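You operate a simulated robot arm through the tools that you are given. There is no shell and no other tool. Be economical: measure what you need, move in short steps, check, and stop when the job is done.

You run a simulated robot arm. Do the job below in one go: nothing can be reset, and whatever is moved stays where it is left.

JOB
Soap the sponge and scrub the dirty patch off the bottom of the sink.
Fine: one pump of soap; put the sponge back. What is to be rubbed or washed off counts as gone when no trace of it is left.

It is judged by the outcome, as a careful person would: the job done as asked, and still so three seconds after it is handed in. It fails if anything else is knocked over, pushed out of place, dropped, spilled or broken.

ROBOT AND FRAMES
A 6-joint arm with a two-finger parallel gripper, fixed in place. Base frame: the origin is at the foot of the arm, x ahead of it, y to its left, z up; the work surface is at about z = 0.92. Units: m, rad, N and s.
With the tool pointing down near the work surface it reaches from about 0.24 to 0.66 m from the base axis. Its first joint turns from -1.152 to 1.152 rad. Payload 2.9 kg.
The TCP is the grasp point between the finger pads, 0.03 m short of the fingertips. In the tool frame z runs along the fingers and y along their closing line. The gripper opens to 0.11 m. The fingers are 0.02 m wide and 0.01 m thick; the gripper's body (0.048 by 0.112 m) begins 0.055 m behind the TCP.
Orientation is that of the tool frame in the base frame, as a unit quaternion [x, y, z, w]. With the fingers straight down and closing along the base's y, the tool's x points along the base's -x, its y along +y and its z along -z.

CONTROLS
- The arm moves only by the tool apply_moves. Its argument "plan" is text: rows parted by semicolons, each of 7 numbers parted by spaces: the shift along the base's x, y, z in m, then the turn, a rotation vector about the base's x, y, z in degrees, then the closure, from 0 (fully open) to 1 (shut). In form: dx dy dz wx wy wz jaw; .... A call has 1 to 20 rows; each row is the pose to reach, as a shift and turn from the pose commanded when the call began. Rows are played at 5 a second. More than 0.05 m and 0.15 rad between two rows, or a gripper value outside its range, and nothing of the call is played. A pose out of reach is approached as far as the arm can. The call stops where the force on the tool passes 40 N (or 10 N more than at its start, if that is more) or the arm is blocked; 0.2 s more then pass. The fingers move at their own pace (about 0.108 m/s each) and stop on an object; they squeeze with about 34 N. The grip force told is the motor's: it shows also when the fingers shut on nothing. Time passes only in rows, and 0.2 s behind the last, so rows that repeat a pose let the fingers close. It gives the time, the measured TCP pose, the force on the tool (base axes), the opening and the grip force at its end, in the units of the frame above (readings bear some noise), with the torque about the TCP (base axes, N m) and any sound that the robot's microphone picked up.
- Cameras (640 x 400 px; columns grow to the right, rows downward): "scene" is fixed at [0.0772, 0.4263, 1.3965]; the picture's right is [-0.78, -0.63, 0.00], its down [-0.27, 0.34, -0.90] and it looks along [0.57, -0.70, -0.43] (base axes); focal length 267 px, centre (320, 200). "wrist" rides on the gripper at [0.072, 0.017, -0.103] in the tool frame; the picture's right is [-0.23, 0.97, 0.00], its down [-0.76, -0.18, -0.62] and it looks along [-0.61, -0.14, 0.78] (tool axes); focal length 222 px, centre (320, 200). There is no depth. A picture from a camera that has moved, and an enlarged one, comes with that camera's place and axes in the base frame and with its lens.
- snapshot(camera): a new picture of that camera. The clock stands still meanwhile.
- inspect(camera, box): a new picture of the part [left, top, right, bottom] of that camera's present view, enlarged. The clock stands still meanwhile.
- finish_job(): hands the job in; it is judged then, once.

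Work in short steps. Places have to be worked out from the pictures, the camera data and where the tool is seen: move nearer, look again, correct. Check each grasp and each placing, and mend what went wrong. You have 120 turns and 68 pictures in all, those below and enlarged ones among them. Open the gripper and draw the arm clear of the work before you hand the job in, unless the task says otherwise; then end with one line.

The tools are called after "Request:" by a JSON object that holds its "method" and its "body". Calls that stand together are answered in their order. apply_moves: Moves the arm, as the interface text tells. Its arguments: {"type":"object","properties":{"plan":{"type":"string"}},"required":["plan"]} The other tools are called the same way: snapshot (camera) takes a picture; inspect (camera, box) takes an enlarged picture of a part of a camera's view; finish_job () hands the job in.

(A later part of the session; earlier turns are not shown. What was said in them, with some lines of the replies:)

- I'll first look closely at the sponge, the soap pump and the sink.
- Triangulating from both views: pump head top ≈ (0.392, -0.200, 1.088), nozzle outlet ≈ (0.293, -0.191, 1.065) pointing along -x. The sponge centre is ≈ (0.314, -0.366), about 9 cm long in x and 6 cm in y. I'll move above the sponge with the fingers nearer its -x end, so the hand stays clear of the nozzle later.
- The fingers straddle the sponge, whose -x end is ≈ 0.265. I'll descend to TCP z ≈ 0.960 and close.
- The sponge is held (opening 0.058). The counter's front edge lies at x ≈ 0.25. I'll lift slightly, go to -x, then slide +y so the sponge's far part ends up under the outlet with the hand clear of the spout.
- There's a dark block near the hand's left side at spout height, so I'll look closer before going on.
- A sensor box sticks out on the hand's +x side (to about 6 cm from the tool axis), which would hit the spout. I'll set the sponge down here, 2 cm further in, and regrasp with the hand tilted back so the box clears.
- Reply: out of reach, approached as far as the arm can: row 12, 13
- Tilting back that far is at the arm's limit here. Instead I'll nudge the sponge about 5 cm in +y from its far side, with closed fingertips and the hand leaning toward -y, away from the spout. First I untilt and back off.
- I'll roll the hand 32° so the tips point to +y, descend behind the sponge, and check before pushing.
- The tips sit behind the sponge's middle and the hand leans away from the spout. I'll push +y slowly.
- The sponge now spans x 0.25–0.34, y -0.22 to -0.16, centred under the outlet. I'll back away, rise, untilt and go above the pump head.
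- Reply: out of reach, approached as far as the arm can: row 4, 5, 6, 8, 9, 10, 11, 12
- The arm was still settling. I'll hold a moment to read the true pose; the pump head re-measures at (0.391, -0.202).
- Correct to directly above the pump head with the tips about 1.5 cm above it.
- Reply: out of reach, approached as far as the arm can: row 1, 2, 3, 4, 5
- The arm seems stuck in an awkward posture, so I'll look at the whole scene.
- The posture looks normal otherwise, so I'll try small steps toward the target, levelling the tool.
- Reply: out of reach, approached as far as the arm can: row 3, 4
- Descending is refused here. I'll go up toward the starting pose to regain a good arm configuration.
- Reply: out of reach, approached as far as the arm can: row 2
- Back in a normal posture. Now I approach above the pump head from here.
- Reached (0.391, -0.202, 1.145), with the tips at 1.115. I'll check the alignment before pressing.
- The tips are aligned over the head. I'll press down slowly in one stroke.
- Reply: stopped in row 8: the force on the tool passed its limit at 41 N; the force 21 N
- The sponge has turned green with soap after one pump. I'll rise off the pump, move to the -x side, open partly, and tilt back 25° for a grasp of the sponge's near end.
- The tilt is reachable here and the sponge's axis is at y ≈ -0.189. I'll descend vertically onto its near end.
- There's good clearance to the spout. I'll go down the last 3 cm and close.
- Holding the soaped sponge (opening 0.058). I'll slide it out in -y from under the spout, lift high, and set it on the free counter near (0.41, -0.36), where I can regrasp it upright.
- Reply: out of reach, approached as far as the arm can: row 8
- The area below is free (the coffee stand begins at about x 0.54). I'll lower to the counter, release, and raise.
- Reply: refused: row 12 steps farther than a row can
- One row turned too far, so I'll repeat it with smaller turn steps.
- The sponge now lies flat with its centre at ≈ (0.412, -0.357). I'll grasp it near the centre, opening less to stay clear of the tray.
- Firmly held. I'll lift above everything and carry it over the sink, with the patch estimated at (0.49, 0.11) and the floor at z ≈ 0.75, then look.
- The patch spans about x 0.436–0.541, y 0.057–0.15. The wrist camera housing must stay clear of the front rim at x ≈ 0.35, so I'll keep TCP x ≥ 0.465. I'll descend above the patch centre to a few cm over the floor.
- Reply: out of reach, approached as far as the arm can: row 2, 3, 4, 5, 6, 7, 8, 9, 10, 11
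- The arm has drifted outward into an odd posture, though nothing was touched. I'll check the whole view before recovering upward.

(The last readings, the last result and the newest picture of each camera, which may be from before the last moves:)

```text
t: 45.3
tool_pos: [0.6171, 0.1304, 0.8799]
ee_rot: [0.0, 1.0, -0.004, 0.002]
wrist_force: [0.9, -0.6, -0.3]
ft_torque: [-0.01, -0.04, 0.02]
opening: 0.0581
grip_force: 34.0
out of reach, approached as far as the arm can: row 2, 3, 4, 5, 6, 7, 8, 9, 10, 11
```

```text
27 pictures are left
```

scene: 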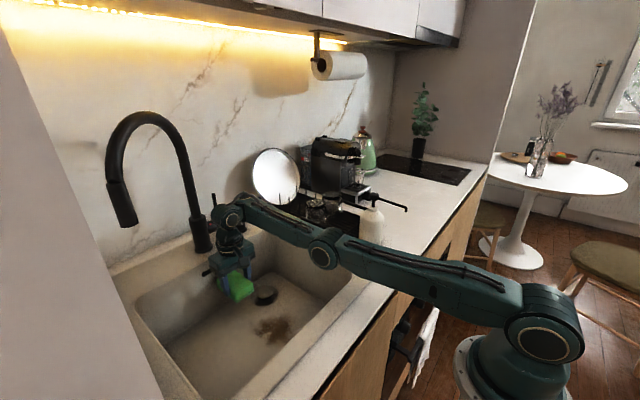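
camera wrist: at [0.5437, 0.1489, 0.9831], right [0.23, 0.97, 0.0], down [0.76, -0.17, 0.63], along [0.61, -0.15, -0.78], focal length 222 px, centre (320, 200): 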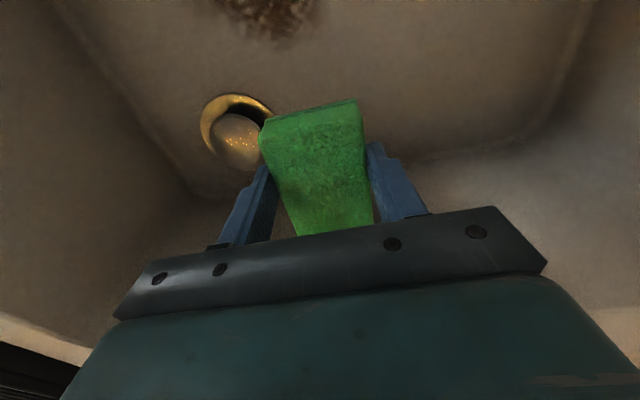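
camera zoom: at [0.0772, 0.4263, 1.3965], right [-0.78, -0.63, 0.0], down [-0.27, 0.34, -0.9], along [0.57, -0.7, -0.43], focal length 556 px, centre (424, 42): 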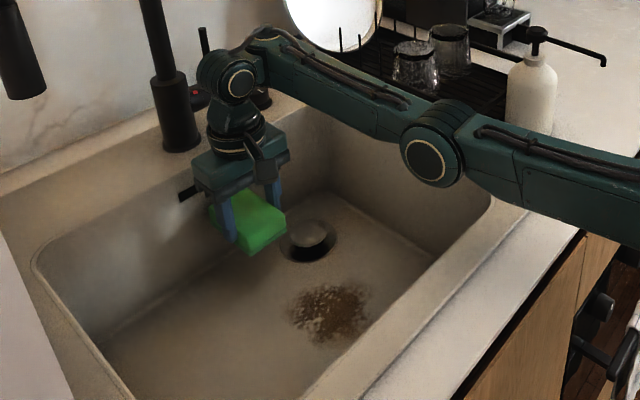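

The elbow is fully stretched. As before, I'll raise the arm high toward the start pose (z ≈ 1.31) to recover the bent-elbow posture.

Request:
{"method": "apply_moves", "body": {"plan": "-0.005 0 0.03 0 0 0 0.7; -0.01 0 0.07 0 0 0 0.7; -0.02 -0.005 0.11 0 0 0 0.7; -0.03 -0.01 0.15 0 0 0 0.7; -0.045 -0.015 0.19 0 0 0 0.7; -0.06 -0.02 0.23 0 0 0 0.7; -0.08 -0.025 0.27 0 0 0 0.7; -0.1 -0.03 0.31 0 0 0 0.7; -0.12 -0.04 0.35 0 0 0 0.7; -0.14 -0.05 0.39 0 0 0 0.7; -0.16 -0.07 0.42 0 0 0 0.7; -0.185 -0.09 0.43 0 0 0 0.7; -0.21 -0.12 0.43 0 0 0 0.7; -0.23 -0.15 0.43 0 0 0 0.7; -0.23 -0.15 0.43 0 0 0 0.7"}}

Request:
{"method": "snapshot", "body": {"camera": "scene"}}

```text
t: 48.5
tool_pos: [0.3836, -0.0165, 1.3098]
ee_rot: [0.0, 1.0, -0.003, 0.004]
wrist_force: [0.0, 0.0, 0.1]
ft_torque: [-0.01, 0.02, 0.01]
opening: 0.0583
grip_force: 33.9
out of reach, approached as far as the arm can: row 1, 2, 3
```

```text
26 pictures are left
```

scene: 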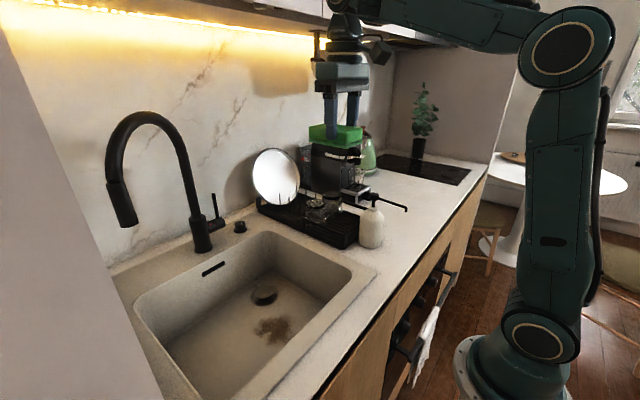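

Recovered to a normal posture. I'll approach in small steps, descending gradually while moving outward, and watch for reach flags.

Request:
{"method": "apply_moves", "body": {"plan": "0.01 0.03 -0.02 0 0 0 0.7; 0.02 0.06 -0.04 0 0 0 0.7; 0.035 0.09 -0.06 0 0 0 0.7; 0.05 0.11 -0.085 0 0 0 0.7; 0.065 0.12 -0.11 0 0 0 0.7; 0.08 0.122 -0.14 0 0 0 0.7; 0.095 0.122 -0.17 0 0 0 0.7; 0.105 0.122 -0.2 0 0 0 0.7; 0.105 0.122 -0.2 0 0 0 0.7"}}

```text
t: 50.5
tool_pos: [0.5244, 0.1131, 1.1371]
ee_rot: [0.001, 1.0, -0.002, 0.003]
wrist_force: [1.0, -0.2, -0.2]
ft_torque: [0.01, 0.0, 0.01]
opening: 0.0582
grip_force: 33.9
out of reach, approached as far as the arm can: row 6, 7, 8, 9
```

The solver sticks when I descend while far out. Descents at smaller radius have worked, so I'll go home, descend to about z 1.05 at r ≈ 0.39, then move outward low over the sink.

Request:
{"method": "apply_moves", "body": {"plan": "-0.02 -0.01 0.03 0 0 0 0.7; -0.04 -0.02 0.06 0 0 0 0.7; -0.06 -0.03 0.1 0 0 0 0.7; -0.08 -0.05 0.135 0 0 0 0.7; -0.1 -0.07 0.165 0 0 0 0.7; -0.12 -0.09 0.173 0 0 0 0.7; -0.138 -0.12 0.173 0 0 0 0.7; -0.138 -0.125 0.173 0 0 0 0.7; -0.138 -0.125 0.133 0 0 0 0.7; -0.138 -0.125 0.093 0 0 0 0.7; -0.138 -0.125 0.053 0 0 0 0.7; -0.138 -0.125 0.013 0 0 0 0.7; -0.138 -0.125 -0.027 0 0 0 0.7; -0.138 -0.125 -0.067 0 0 0 0.7; -0.138 -0.125 -0.067 0 0 0 0.7"}}

```text
t: 53.7
tool_pos: [0.3844, -0.0145, 1.0736]
ee_rot: [0.0, 1.0, -0.002, 0.003]
wrist_force: [0.2, -0.2, -0.5]
ft_torque: [0.02, 0.03, -0.03]
opening: 0.0582
grip_force: 33.5
```

That worked with no flags. Now I'll move outward at this height to above the patch.

Request:
{"method": "apply_moves", "body": {"plan": "0.02 0.03 0 0 0 0 0.7; 0.04 0.06 0 0 0 0 0.7; 0.065 0.09 0 0 0 0 0.7; 0.09 0.11 0 0 0 0 0.7; 0.107 0.119 0 0 0 0 0.7; 0.107 0.119 -0.03 0 0 0 0.7; 0.107 0.119 -0.03 0 0 0 0.7"}}

```text
t: 55.3
tool_pos: [0.4915, 0.1061, 1.0425]
ee_rot: [0.0, 1.0, -0.003, 0.004]
wrist_force: [0.1, 0.4, 0.9]
ft_torque: [0.02, 0.02, 0.01]
opening: 0.0579
grip_force: 33.6
```

Now above the patch at (0.4915, 0.106, 1.04). I'll descend into the sink to about z 0.83 and look.

Request:
{"method": "apply_moves", "body": {"plan": "0 0 -0.04 0 0 0 0.7; 0 0 -0.08 0 0 0 0.7; 0 0 -0.12 0 0 0 0.7; 0 0 -0.16 0 0 0 0.7; 0 0 -0.19 0 0 0 0.7; 0 0 -0.21 0 0 0 0.7; 0 0 -0.21 0 0 0 0.7"}}

Request:
{"method": "snapshot", "body": {"camera": "wrist"}}

Request:
{"method": "inspect", "body": {"camera": "scene", "box": [150, 200, 390, 392]}}

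```text
t: 56.9
tool_pos: [0.4926, 0.1068, 0.8332]
ee_rot: [-0.001, 1.0, -0.002, 0.004]
wrist_force: [-1.0, -0.6, 0.4]
ft_torque: [0.01, 0.01, -0.02]
opening: 0.0581
grip_force: 34.0
```

```text
25 pictures are left
camera wrist: at [0.42, 0.1247, 0.9364], right [0.23, 0.97, 0.0], down [0.76, -0.18, 0.63], along [0.61, -0.15, -0.78], focal length 222 px, centre (320, 200)
```

wrist: 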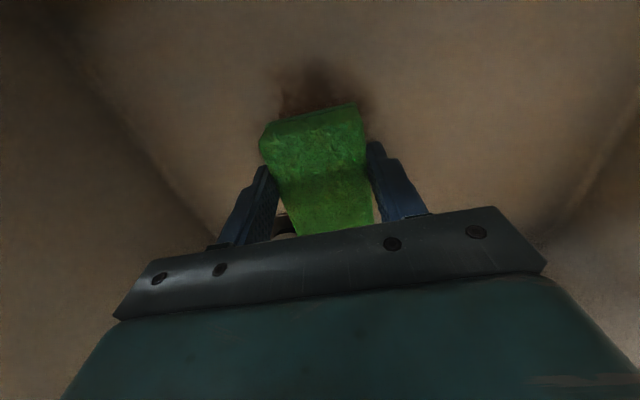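

```text
2.08 times, centred on (270, 296) of scene
camera zoom: at [0.0772, 0.4263, 1.3965], right [-0.78, -0.63, 0.0], down [-0.27, 0.34, -0.9], along [0.57, -0.7, -0.43], focal length 556 px, centre (424, 0)
```

zoom: 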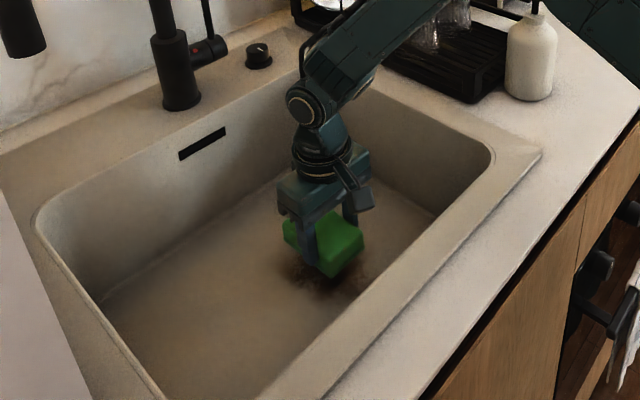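

Right over the patch. I'll lower gently until the sponge presses on the floor.

Request:
{"method": "apply_moves", "body": {"plan": "0 0 -0.015 0 0 0 0.7; 0 0 -0.025 0 0 0 0.7; 0 0 -0.032 0 0 0 0.7; 0 0 -0.037 0 0 0 0.7; 0 0 -0.04 0 0 0 0.7; 0 0 -0.04 0 0 0 0.7"}}

```text
t: 58.3
tool_pos: [0.4912, 0.1061, 0.7938]
ee_rot: [0.0, 1.0, -0.002, 0.005]
wrist_force: [-3.3, -0.7, 12.9]
ft_torque: [0.13, -0.1, 0.03]
opening: 0.0585
grip_force: 34.1
```

Contact at z ≈ 0.794 with 13 N. I'll scrub over the patch in overlapping lanes.

Request:
{"method": "apply_moves", "body": {"plan": "0 -0.025 0 0 0 0 0.7; 0 -0.045 0 0 0 0 0.7; 0 -0.015 0 0 0 0 0.7; 0 0.015 0 0 0 0 0.7; 0 0.045 0 0 0 0 0.7; 0.012 0.05 0 0 0 0 0.7; 0.024 0.045 0 0 0 0 0.7; 0.024 0.015 0 0 0 0 0.7; 0.024 -0.015 0 0 0 0 0.7; 0.024 -0.045 0 0 0 0 0.7; 0 -0.045 0 0 0 0 0.7; -0.025 -0.045 0 0 0 0 0.7; -0.025 -0.015 0 0 0 0 0.7; -0.025 0.015 0 0 0 0 0.7; -0.025 0.05 0 0 0 0 0.7; -0.025 0.02 0 0 0 0 0.7; -0.025 -0.01 0 0 0 0 0.7; 0 0 0 0 0 0 0.7; 0 0 0 0 0 0 0.7"}}

Request:
{"method": "inspect", "body": {"camera": "scene", "box": [150, 200, 390, 392]}}

Request:
{"method": "snapshot", "body": {"camera": "wrist"}}

```text
t: 59.7
tool_pos: [0.4959, 0.1536, 0.7929]
ee_rot: [0.002, 1.0, -0.006, -0.002]
wrist_force: [-2.6, -0.5, 5.3]
ft_torque: [0.07, -0.08, 0.04]
opening: 0.0582
grip_force: 33.8
stopped in row 6: the force on the tool passed its limit at 41 N (the readings are from after the stop); the commanded pose is now the measured one
```

```text
2.08 times, centred on (270, 296) of scene
camera zoom: at [0.077, 0.4263, 1.3965], right [-0.78, -0.63, 0.0], down [-0.27, 0.34, -0.9], along [0.57, -0.7, -0.43], focal length 556 px, centre (424, 0)
```

zoom: 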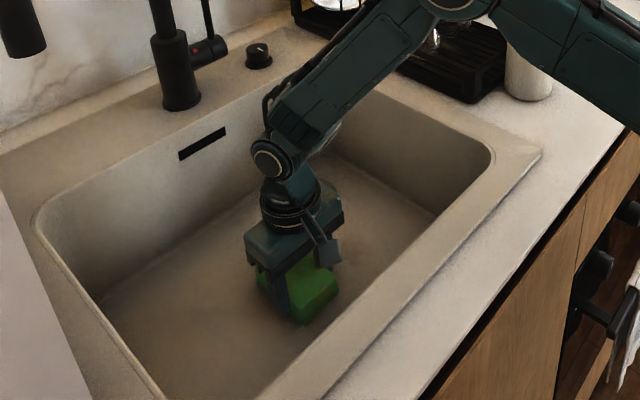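

```text
22 pictures are left
camera wrist: at [0.4239, 0.1725, 0.8957], right [0.23, 0.97, -0.01], down [0.76, -0.17, 0.62], along [0.6, -0.15, -0.78], focal length 222 px, centre (320, 200)
```

wrist: 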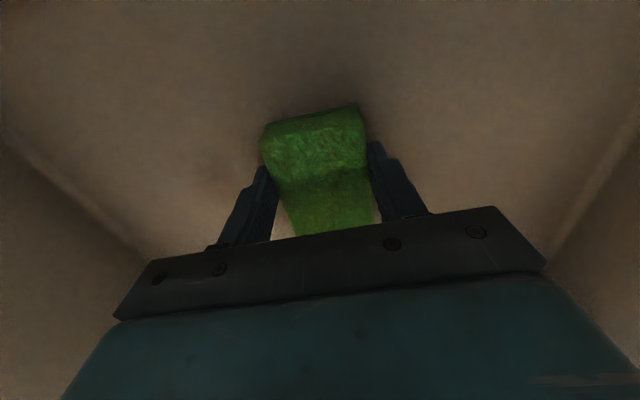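

Most of the patch looks gone already; friction peaked once and stopped the call. I'll continue with smaller steps over the other lanes.

Request:
{"method": "apply_moves", "body": {"plan": "0.01 0 0 0 0 0 0.7; 0.019 -0.005 0 0 0 0 0.7; 0.019 -0.025 0 0 0 0 0.7; 0.019 -0.045 0 0 0 0 0.7; 0.019 -0.065 0 0 0 0 0.7; 0.019 -0.085 0 0 0 0 0.7; 0.019 -0.097 0 0 0 0 0.7; 0.005 -0.097 0 0 0 0 0.7; -0.012 -0.097 0 0 0 0 0.7; -0.028 -0.095 0 0 0 0 0.7; -0.029 -0.075 0 0 0 0 0.7; -0.029 -0.055 0 0 0 0 0.7; -0.029 -0.035 0 0 0 0 0.7; -0.029 -0.015 0 0 0 0 0.7; -0.029 0 0 0 0 0 0.7; -0.029 -0.02 0 0 0 0 0.7; -0.029 -0.04 0 0 0 0 0.7; -0.01 -0.047 0 0 0 0 0.7; -0.005 -0.047 0 0 0 0 0.7"}}

```text
t: 63.7
tool_pos: [0.4904, 0.1061, 0.7919]
ee_rot: [0.002, 1.0, -0.005, -0.002]
wrist_force: [-1.2, 0.6, 4.0]
ft_torque: [0.14, 0.06, 0.03]
opening: 0.0581
grip_force: 34.0
```

The lanes are done. I'll lift out of the sink to inspect the floor.

Request:
{"method": "apply_moves", "body": {"plan": "0 0 0.03 0 0 0 0.7; 0 0 0.07 0 0 0 0.7; 0 0 0.11 0 0 0 0.7; 0 0 0.15 0 0 0 0.7; 0 0 0.19 0 0 0 0.7; 0 0 0.23 0 0 0 0.7; 0 0 0.26 0 0 0 0.7; -0.03 -0.03 0.28 0 0 0 0.7; -0.06 -0.06 0.28 0 0 0 0.7; -0.09 -0.09 0.28 0 0 0 0.7; -0.105 -0.12 0.28 0 0 0 0.7; -0.105 -0.12 0.28 0 0 0 0.7"}}

Request:
{"method": "inspect", "body": {"camera": "scene", "box": [150, 220, 350, 380]}}

Request:
{"method": "snapshot", "body": {"camera": "wrist"}}

```text
t: 66.3
tool_pos: [0.3857, -0.0118, 1.0723]
ee_rot: [0.002, 1.0, -0.004, 0.0]
wrist_force: [0.6, -0.5, 0.1]
ft_torque: [0.0, 0.01, 0.01]
opening: 0.0581
grip_force: 34.1
```

```text
2.50 times, centred on (250, 300) of scene
camera zoom: at [0.0772, 0.4263, 1.3965], right [-0.78, -0.63, 0.0], down [-0.27, 0.34, -0.9], along [0.57, -0.7, -0.43], focal length 668 px, centre (495, -50)
```

zoom: 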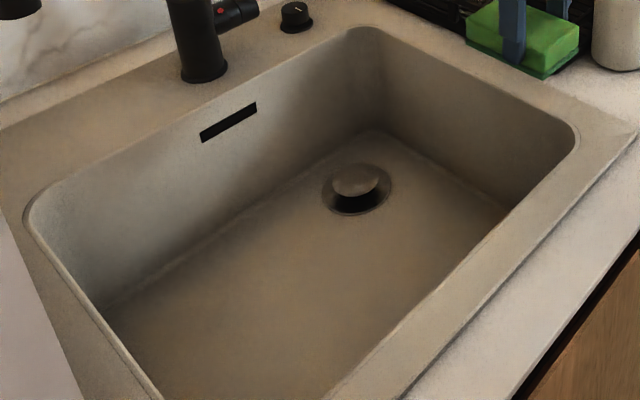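

```text
20 pictures are left
camera wrist: at [0.3123, 0.0082, 1.1753], right [0.23, 0.97, -0.01], down [0.76, -0.17, 0.62], along [0.6, -0.15, -0.78], focal length 222 px, centre (320, 200)
```

wrist: 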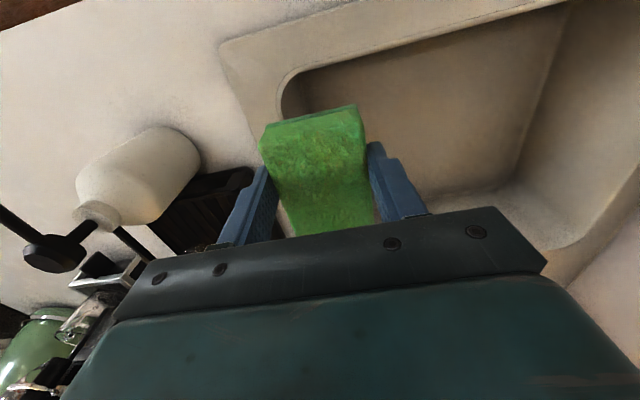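

It looks clean. I'll zoom in on the patch location from both cameras to confirm there is no trace.

Request:
{"method": "inspect", "body": {"camera": "scene", "box": [230, 290, 310, 354]}}

Request:
{"method": "inspect", "body": {"camera": "wrist", "box": [280, 20, 560, 200]}}

```text
6.25 times, centred on (270, 322) of scene
camera zoom: at [0.0772, 0.4263, 1.3965], right [-0.78, -0.63, 0.0], down [-0.27, 0.34, -0.9], along [0.57, -0.7, -0.43], focal length 1669 px, centre (632, -562)
```

zoom: 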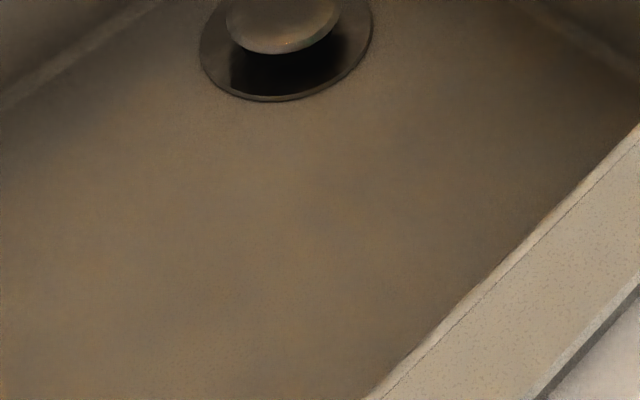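

```text
2.22 times, centred on (420, 110) of wrist
camera zoom: at [0.3123, 0.0082, 1.1753], right [0.23, 0.97, -0.01], down [0.76, -0.17, 0.62], along [0.6, -0.15, -0.78], focal length 494 px, centre (98, 400)
```

zoom: 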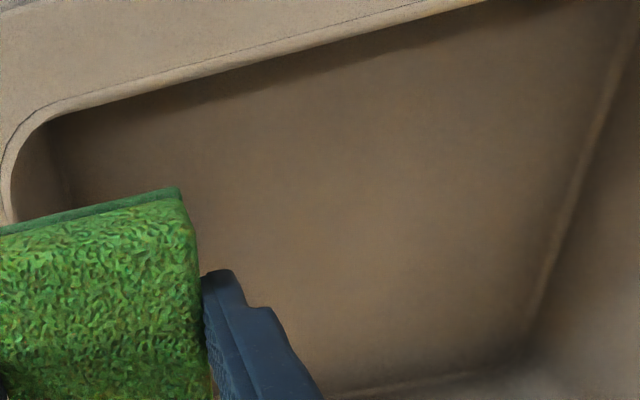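

It's nearly uniform, with a very faint shade near (0.53, 0.09) that may just be shadow. To be safe I'll make a second scrubbing pass.

Request:
{"method": "apply_moves", "body": {"plan": "0.025 0.03 0 0 0 0 0.7; 0.05 0.06 0 0 0 0 0.7; 0.08 0.09 0 0 0 0 0.7; 0.107 0.11 0 0 0 0 0.7; 0.12 0.112 0 0 0 0 0.7; 0.12 0.112 -0.045 0 0 0 0.7; 0.12 0.112 -0.09 0 0 0 0.7; 0.12 0.112 -0.135 0 0 0 0.7; 0.12 0.112 -0.18 0 0 0 0.7; 0.12 0.112 -0.22 0 0 0 0.7; 0.12 0.112 -0.25 0 0 0 0.7; 0.12 0.112 -0.268 0 0 0 0.7; 0.12 0.112 -0.276 0 0 0 0.7; 0.12 0.112 -0.28 0 0 0 0.7; 0.12 0.112 -0.28 0 0 0 0.7"}}

```text
t: 69.5
tool_pos: [0.5064, 0.096, 0.791]
ee_rot: [0.001, 1.0, -0.005, 0.0]
wrist_force: [-0.3, 0.0, -0.4]
ft_torque: [0.01, -0.01, 0.01]
opening: 0.0582
grip_force: 34.3
```

There's no contact yet at z 0.791, so I'll press about 4 mm further and scrub.

Request:
{"method": "apply_moves", "body": {"plan": "0 0 -0.003 0 0 0 0.7; 0 0 -0.005 0 0 0 0.7; 0 -0.015 -0.005 0 0 0 0.7; 0 -0.033 -0.005 0 0 0 0.7; 0 -0.015 -0.005 0 0 0 0.7; 0 0.005 -0.005 0 0 0 0.7; 0 0.025 -0.005 0 0 0 0.7; 0 0.045 -0.005 0 0 0 0.7; 0.012 0.045 -0.005 0 0 0 0.7; 0.012 0.025 -0.005 0 0 0 0.7; 0.012 0.005 -0.005 0 0 0 0.7; 0.012 -0.015 -0.005 0 0 0 0.7; 0.012 -0.035 -0.005 0 0 0 0.7; 0.012 -0.015 -0.005 0 0 0 0.7; 0.012 0.005 -0.005 0 0 0 0.7; 0.012 0.005 -0.005 0 0 0 0.7"}}

```text
t: 70.2
tool_pos: [0.5085, 0.0971, 0.7893]
ee_rot: [-0.005, 1.0, 0.002, 0.002]
wrist_force: [-2.1, 0.8, 5.4]
ft_torque: [0.0, 0.11, -0.03]
opening: 0.0584
grip_force: 33.9
stopped in row 3: the force on the tool passed its limit at 44 N (the readings are from after the stop); the commanded pose is now the measured one
```

The contact is stiff. At this height there is a 5 N press, so I'll scrub here.

Request:
{"method": "apply_moves", "body": {"plan": "0 -0.015 0 0 0 0 0.7; 0 -0.033 0 0 0 0 0.7; 0 -0.015 0 0 0 0 0.7; 0 0.005 0 0 0 0 0.7; 0 0.025 0 0 0 0 0.7; 0 0.045 0 0 0 0 0.7; 0.01 0.045 0 0 0 0 0.7; 0.01 0.025 0 0 0 0 0.7; 0.01 0.005 0 0 0 0 0.7; 0.01 -0.015 0 0 0 0 0.7; 0.01 -0.035 0 0 0 0 0.7; -0.01 -0.035 0 0 0 0 0.7; -0.03 -0.035 0 0 0 0 0.7; -0.042 -0.03 0 0 0 0 0.7; -0.042 -0.01 0 0 0 0 0.7; -0.042 0.01 0 0 0 0 0.7; -0.042 0.03 0 0 0 0 0.7; -0.042 0.05 0 0 0 0 0.7; -0.02 0.05 0 0 0 0 0.7; -0.018 0.01 0 0 0 0 0.7"}}

```text
t: 74.4
tool_pos: [0.4935, 0.1051, 0.7893]
ee_rot: [-0.007, 1.0, 0.003, 0.004]
wrist_force: [2.3, 6.6, 8.0]
ft_torque: [0.19, 0.19, -0.14]
opening: 0.058
grip_force: 33.7
```

Second pass done with steady contact. I'll lift out and inspect again.

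Request:
{"method": "apply_moves", "body": {"plan": "0 0 0.03 0 0 0 0.7; 0 0 0.07 0 0 0 0.7; 0 0 0.11 0 0 0 0.7; 0 0 0.15 0 0 0 0.7; 0 0 0.19 0 0 0 0.7; 0 0 0.23 0 0 0 0.7; 0 0 0.26 0 0 0 0.7; -0.03 -0.03 0.28 0 0 0 0.7; -0.06 -0.06 0.28 0 0 0 0.7; -0.09 -0.09 0.28 0 0 0 0.7; -0.108 -0.12 0.28 0 0 0 0.7; -0.108 -0.12 0.28 0 0 0 0.7"}}

Request:
{"method": "inspect", "body": {"camera": "scene", "box": [230, 290, 310, 354]}}

Request:
{"method": "snapshot", "body": {"camera": "wrist"}}

```text
t: 77.0
tool_pos: [0.3822, -0.0132, 1.068]
ee_rot: [-0.006, 1.0, 0.002, 0.001]
wrist_force: [-0.3, -0.9, 0.4]
ft_torque: [-0.02, 0.01, -0.01]
opening: 0.0582
grip_force: 33.9
```

```text
6.25 times, centred on (270, 322) of scene
camera zoom: at [0.0772, 0.4263, 1.3965], right [-0.78, -0.63, 0.0], down [-0.27, 0.34, -0.9], along [0.57, -0.7, -0.43], focal length 1669 px, centre (632, -562)
```

zoom: 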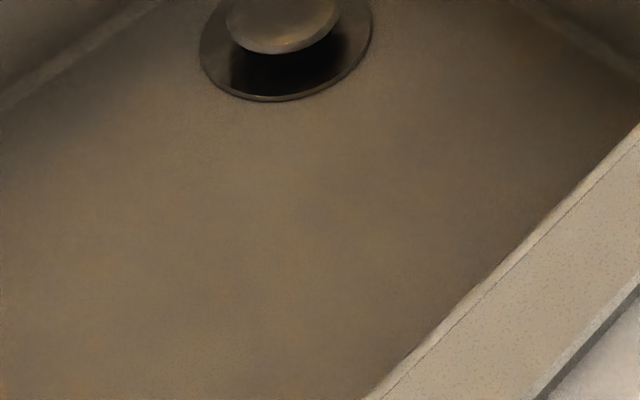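

```text
16 pictures are left
camera wrist: at [0.3086, 0.0044, 1.1713], right [0.22, 0.98, 0.0], down [0.76, -0.17, 0.63], along [0.61, -0.13, -0.78], focal length 222 px, centre (320, 200)
```

wrist: 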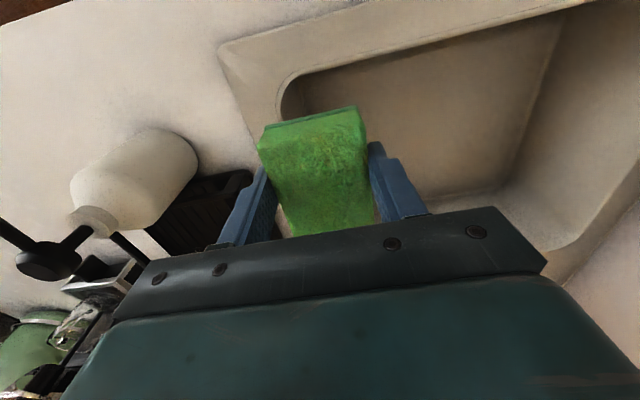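

The floor is clean: the same uniform texture, no brown left. Now I'll return the sponge to its original spot, centre (0.312, -0.367): up to z 1.30, across, then down.

Request:
{"method": "apply_moves", "body": {"plan": "0 0 0.045 0 0 0 0.7; 0 0 0.09 0 0 0 0.7; 0 0 0.135 0 0 0 0.7; 0 0 0.18 0 0 0 0.7; 0 0 0.225 0 0 0 0.7; -0.01 -0.042 0.235 0 0 0 0.7; -0.02 -0.084 0.235 0 0 0 0.7; -0.03 -0.126 0.235 0 0 0 0.7; -0.04 -0.168 0.235 0 0 0 0.7; -0.05 -0.21 0.235 0 0 0 0.7; -0.06 -0.252 0.235 0 0 0 0.7; -0.07 -0.294 0.235 0 0 0 0.7; -0.077 -0.33 0.235 0 0 0 0.7; -0.077 -0.353 0.22 0 0 0 0.7; -0.077 -0.353 0.175 0 0 0 0.7; -0.077 -0.353 0.13 0 0 0 0.7; -0.077 -0.353 0.085 0 0 0 0.7; -0.077 -0.353 0.04 0 0 0 0.7; -0.077 -0.353 0.0 0 0 0 0.7; -0.077 -0.353 0.0 0 0 0 0.7"}}

Request:
{"method": "inspect", "body": {"camera": "scene", "box": [340, 130, 500, 258]}}

```text
t: 81.2
tool_pos: [0.3339, -0.399, 1.1502]
ee_rot: [-0.004, 1.0, 0.001, 0.001]
wrist_force: [1.1, -0.4, -0.4]
ft_torque: [0.01, 0.0, -0.01]
opening: 0.058
grip_force: 34.2
out of reach, approached as far as the arm can: row 16, 17, 18, 19, 20
```

```text
3.12 times, centred on (420, 194) of scene
camera zoom: at [0.0772, 0.4263, 1.3965], right [-0.78, -0.63, 0.0], down [-0.27, 0.34, -0.9], along [0.57, -0.7, -0.43], focal length 835 px, centre (8, 219)
```

zoom: 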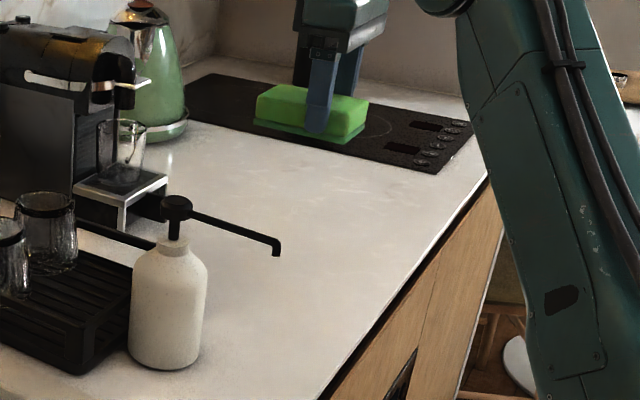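

The same sticking occurred. I'll go up and in to r ≈ 0.40, descend there, then move outward low.

Request:
{"method": "apply_moves", "body": {"plan": "-0.01 0.015 0.03 0 0 0 0.7; -0.02 0.03 0.07 0 0 0 0.7; -0.03 0.05 0.11 0 0 0 0.7; -0.045 0.075 0.145 0 0 0 0.7; -0.064 0.1 0.16 0 0 0 0.7; -0.064 0.1 0.16 0 0 0 0.7; -0.064 0.1 0.12 0 0 0 0.7; -0.064 0.1 0.08 0 0 0 0.7; -0.064 0.1 0.04 0 0 0 0.7; -0.064 0.1 0.0 0 0 0 0.7; -0.064 0.1 -0.04 0 0 0 0.7; -0.064 0.1 -0.08 0 0 0 0.7; -0.064 0.1 -0.08 0 0 0 0.7"}}

```text
t: 84.0
tool_pos: [0.2696, -0.3014, 1.0717]
ee_rot: [-0.005, 1.0, 0.001, 0.002]
wrist_force: [0.2, -0.4, 0.5]
ft_torque: [-0.01, 0.06, 0.02]
opening: 0.0581
grip_force: 34.2
out of reach, approached as far as the arm can: row 8
```

Worked: now low at (0.270, -0.301, 1.072). Moving outward to the original spot and checking.

Request:
{"method": "apply_moves", "body": {"plan": "0.012 -0.022 -0.01 0 0 0 0.7; 0.024 -0.044 -0.02 0 0 0 0.7; 0.036 -0.065 -0.04 0 0 0 0.7; 0.036 -0.065 -0.07 0 0 0 0.7; 0.036 -0.065 -0.085 0 0 0 0.7; 0.036 -0.065 -0.085 0 0 0 0.7"}}

Request:
{"method": "inspect", "body": {"camera": "scene", "box": [340, 130, 500, 258]}}

Request:
{"method": "snapshot", "body": {"camera": "wrist"}}

```text
t: 85.4
tool_pos: [0.3058, -0.3671, 0.9897]
ee_rot: [-0.005, 1.0, 0.0, 0.002]
wrist_force: [0.1, 0.6, 0.9]
ft_torque: [0.01, 0.0, 0.0]
opening: 0.0581
grip_force: 34.0
```

```text
3.12 times, centred on (420, 194) of scene
camera zoom: at [0.0772, 0.4263, 1.3965], right [-0.78, -0.63, 0.0], down [-0.27, 0.34, -0.9], along [0.57, -0.7, -0.43], focal length 835 px, centre (8, 219)
```

zoom: 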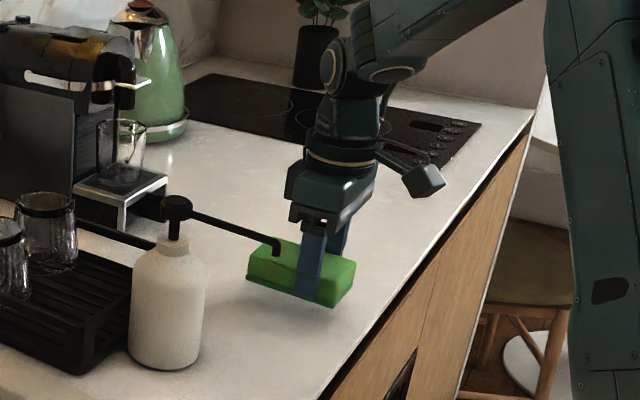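

```text
13 pictures are left
camera wrist: at [0.2322, -0.3506, 1.0926], right [0.22, 0.98, 0.0], down [0.76, -0.17, 0.63], along [0.61, -0.13, -0.78], focal length 222 px, centre (320, 200)
```

wrist: 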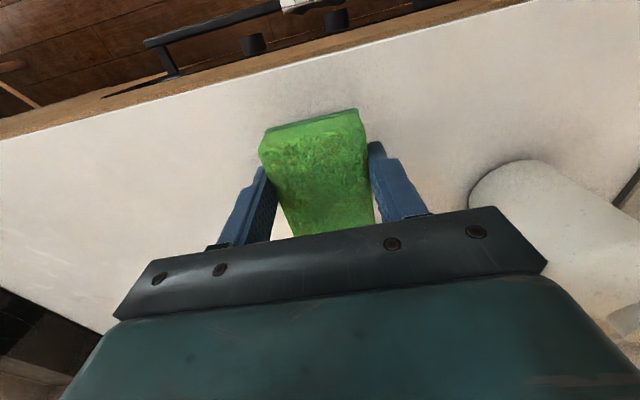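

It's right over its original place. I'll lower until it rests, release, and rise.

Request:
{"method": "apply_moves", "body": {"plan": "0 0 -0.012 0 0 0 0.7; 0 0 -0.02 0 0 0 0.7; 0 0 -0.025 0 0 0 0.7; 0 0 -0.0275 0 0 0 0.7; 0 0 -0.0275 0 0 0 0.7"}}

```text
t: 86.6
tool_pos: [0.3053, -0.3659, 0.961]
ee_rot: [-0.005, 1.0, 0.002, 0.002]
wrist_force: [0.3, 0.0, 0.5]
ft_torque: [-0.02, 0.0, 0.01]
opening: 0.0581
grip_force: 34.1
```

Almost touching. I'll go 1.5 mm lower, release, and rise straight up.

Request:
{"method": "apply_moves", "body": {"plan": "0 0 -0.0015 0 0 0 0.7; 0 0 -0.0015 0 0 0 0.7; 0 0 -0.0015 0 0 0 0.5; 0 0 -0.0015 0 0 0 0.25; 0 0 -0.0015 0 0 0 0.2; 0 0 0.03 0 0 0 0.15; 0 0 0.07 0 0 0 0.1; 0 0 0.11 0 0 0 0; 0 0 0.14 0 0 0 0; 0 0 0.14 0 0 0 0"}}

Request:
{"method": "snapshot", "body": {"camera": "wrist"}}

Request:
{"method": "inspect", "body": {"camera": "scene", "box": [320, 170, 460, 258]}}

```text
t: 88.8
tool_pos: [0.3088, -0.3659, 1.0982]
ee_rot: [-0.006, 1.0, 0.002, 0.001]
wrist_force: [0.1, -1.1, 0.6]
ft_torque: [-0.03, 0.03, 0.02]
opening: 0.11
grip_force: 0.0
```

```text
12 pictures are left
camera wrist: at [0.2343, -0.3495, 1.2021], right [0.22, 0.98, 0.0], down [0.76, -0.17, 0.63], along [0.61, -0.13, -0.78], focal length 222 px, centre (320, 200)
```

wrist: 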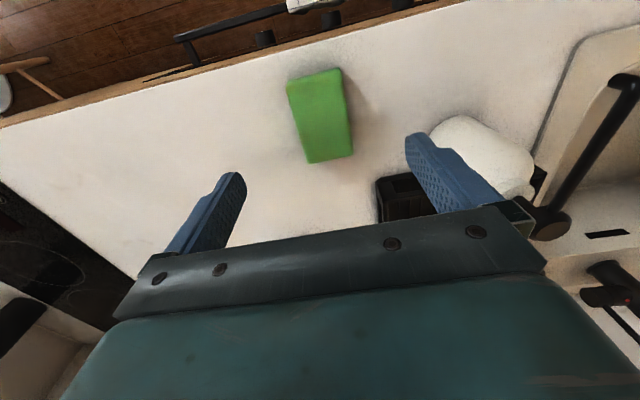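

```text
4.55 times, centred on (390, 214) of scene
camera zoom: at [0.0772, 0.4263, 1.3965], right [-0.78, -0.63, 0.0], down [-0.27, 0.34, -0.9], along [0.57, -0.7, -0.43], focal length 1214 px, centre (2, 136)
```

zoom: 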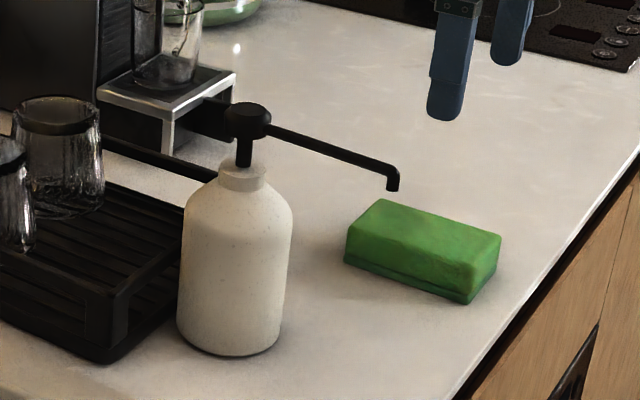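

The sponge rests flat within about 1 cm of its original place, and the bottle is unmoved. I'll withdraw the arm upward to its start area and do a final check.

Request:
{"method": "apply_moves", "body": {"plan": "0 0.02 0.04 0 0 0 0; 0 0.05 0.08 0 0 0 0; 0.005 0.08 0.12 0 0 0 0; 0.01 0.11 0.16 0 0 0 0; 0.02 0.15 0.2 0 0 0 0; 0.03 0.19 0.21 0 0 0 0; 0.045 0.235 0.21 0 0 0 0; 0.06 0.28 0.21 0 0 0 0; 0.075 0.325 0.21 0 0 0 0; 0.075 0.33 0.21 0 0 0 0; 0.075 0.33 0.21 0 0 0 0"}}

Request:
{"method": "snapshot", "body": {"camera": "scene"}}

Request:
{"method": "snapshot", "body": {"camera": "wrist"}}

```text
refused: row 3 steps farther than a row can; nothing moved
```

```text
10 pictures are left
```

scene: 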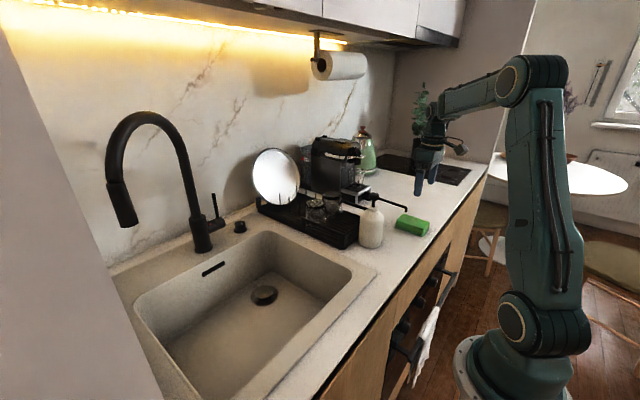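

```text
9 pictures are left
camera wrist: at [0.2343, -0.3495, 1.2021], right [0.22, 0.98, 0.0], down [0.76, -0.17, 0.63], along [0.61, -0.13, -0.78], focal length 222 px, centre (320, 200)
```

wrist: 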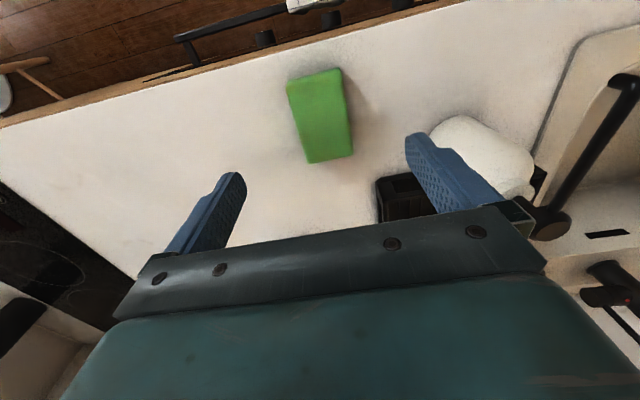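

The scene looks right. I'll withdraw with smaller steps, rising first.

Request:
{"method": "apply_moves", "body": {"plan": "0 0 0.04 0 0 0 0; 0 0.015 0.08 0 0 0 0; 0 0.03 0.12 0 0 0 0; 0 0.045 0.16 0 0 0 0; 0.005 0.06 0.2 0 0 0 0; 0.015 0.1 0.21 0 0 0 0; 0.025 0.14 0.21 0 0 0 0; 0.035 0.18 0.21 0 0 0 0; 0.045 0.22 0.21 0 0 0 0; 0.055 0.26 0.21 0 0 0 0; 0.065 0.3 0.21 0 0 0 0; 0.075 0.33 0.21 0 0 0 0; 0.075 0.33 0.21 0 0 0 0"}}

Request:
{"method": "snapshot", "body": {"camera": "scene"}}

Request:
{"method": "snapshot", "body": {"camera": "wrist"}}

```text
t: 91.6
tool_pos: [0.3789, -0.0374, 1.312]
ee_rot: [-0.005, 1.0, 0.001, 0.002]
wrist_force: [0.2, 0.2, 0.3]
ft_torque: [-0.02, 0.0, 0.0]
opening: 0.1099
grip_force: 0.0
```

```text
8 pictures are left
```

scene: 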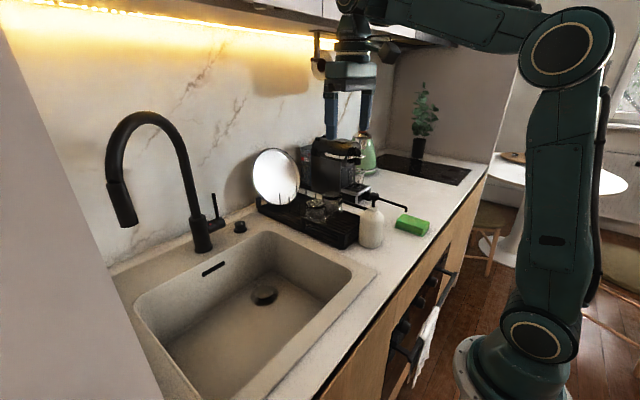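

```text
7 pictures are left
camera wrist: at [0.3068, -0.0206, 1.4157], right [0.22, 0.98, 0.0], down [0.76, -0.17, 0.63], along [0.61, -0.13, -0.78], focal length 222 px, centre (320, 200)
```

wrist: 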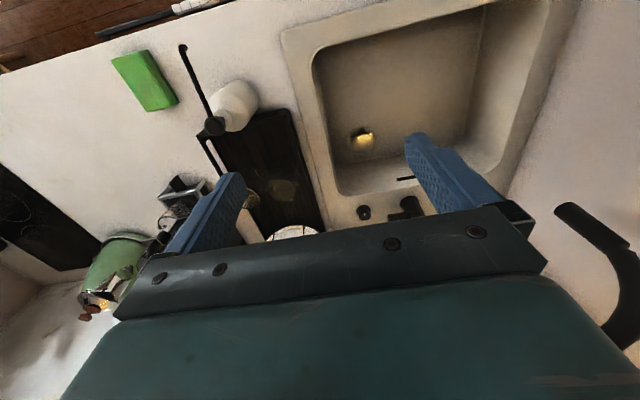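

Both views show the sink floor clean, the sponge back in place, everything else undisturbed, and the arm clear with its gripper open.

Request:
{"method": "finish_job", "body": {}}

```text
The job is handed in.
```

I soaped the sponge with one pump and scrubbed the dirty patch until no trace showed in either camera; the sponge is back within about 1 cm of where it was, nothing else was moved, and the arm is clear with the gripper open.
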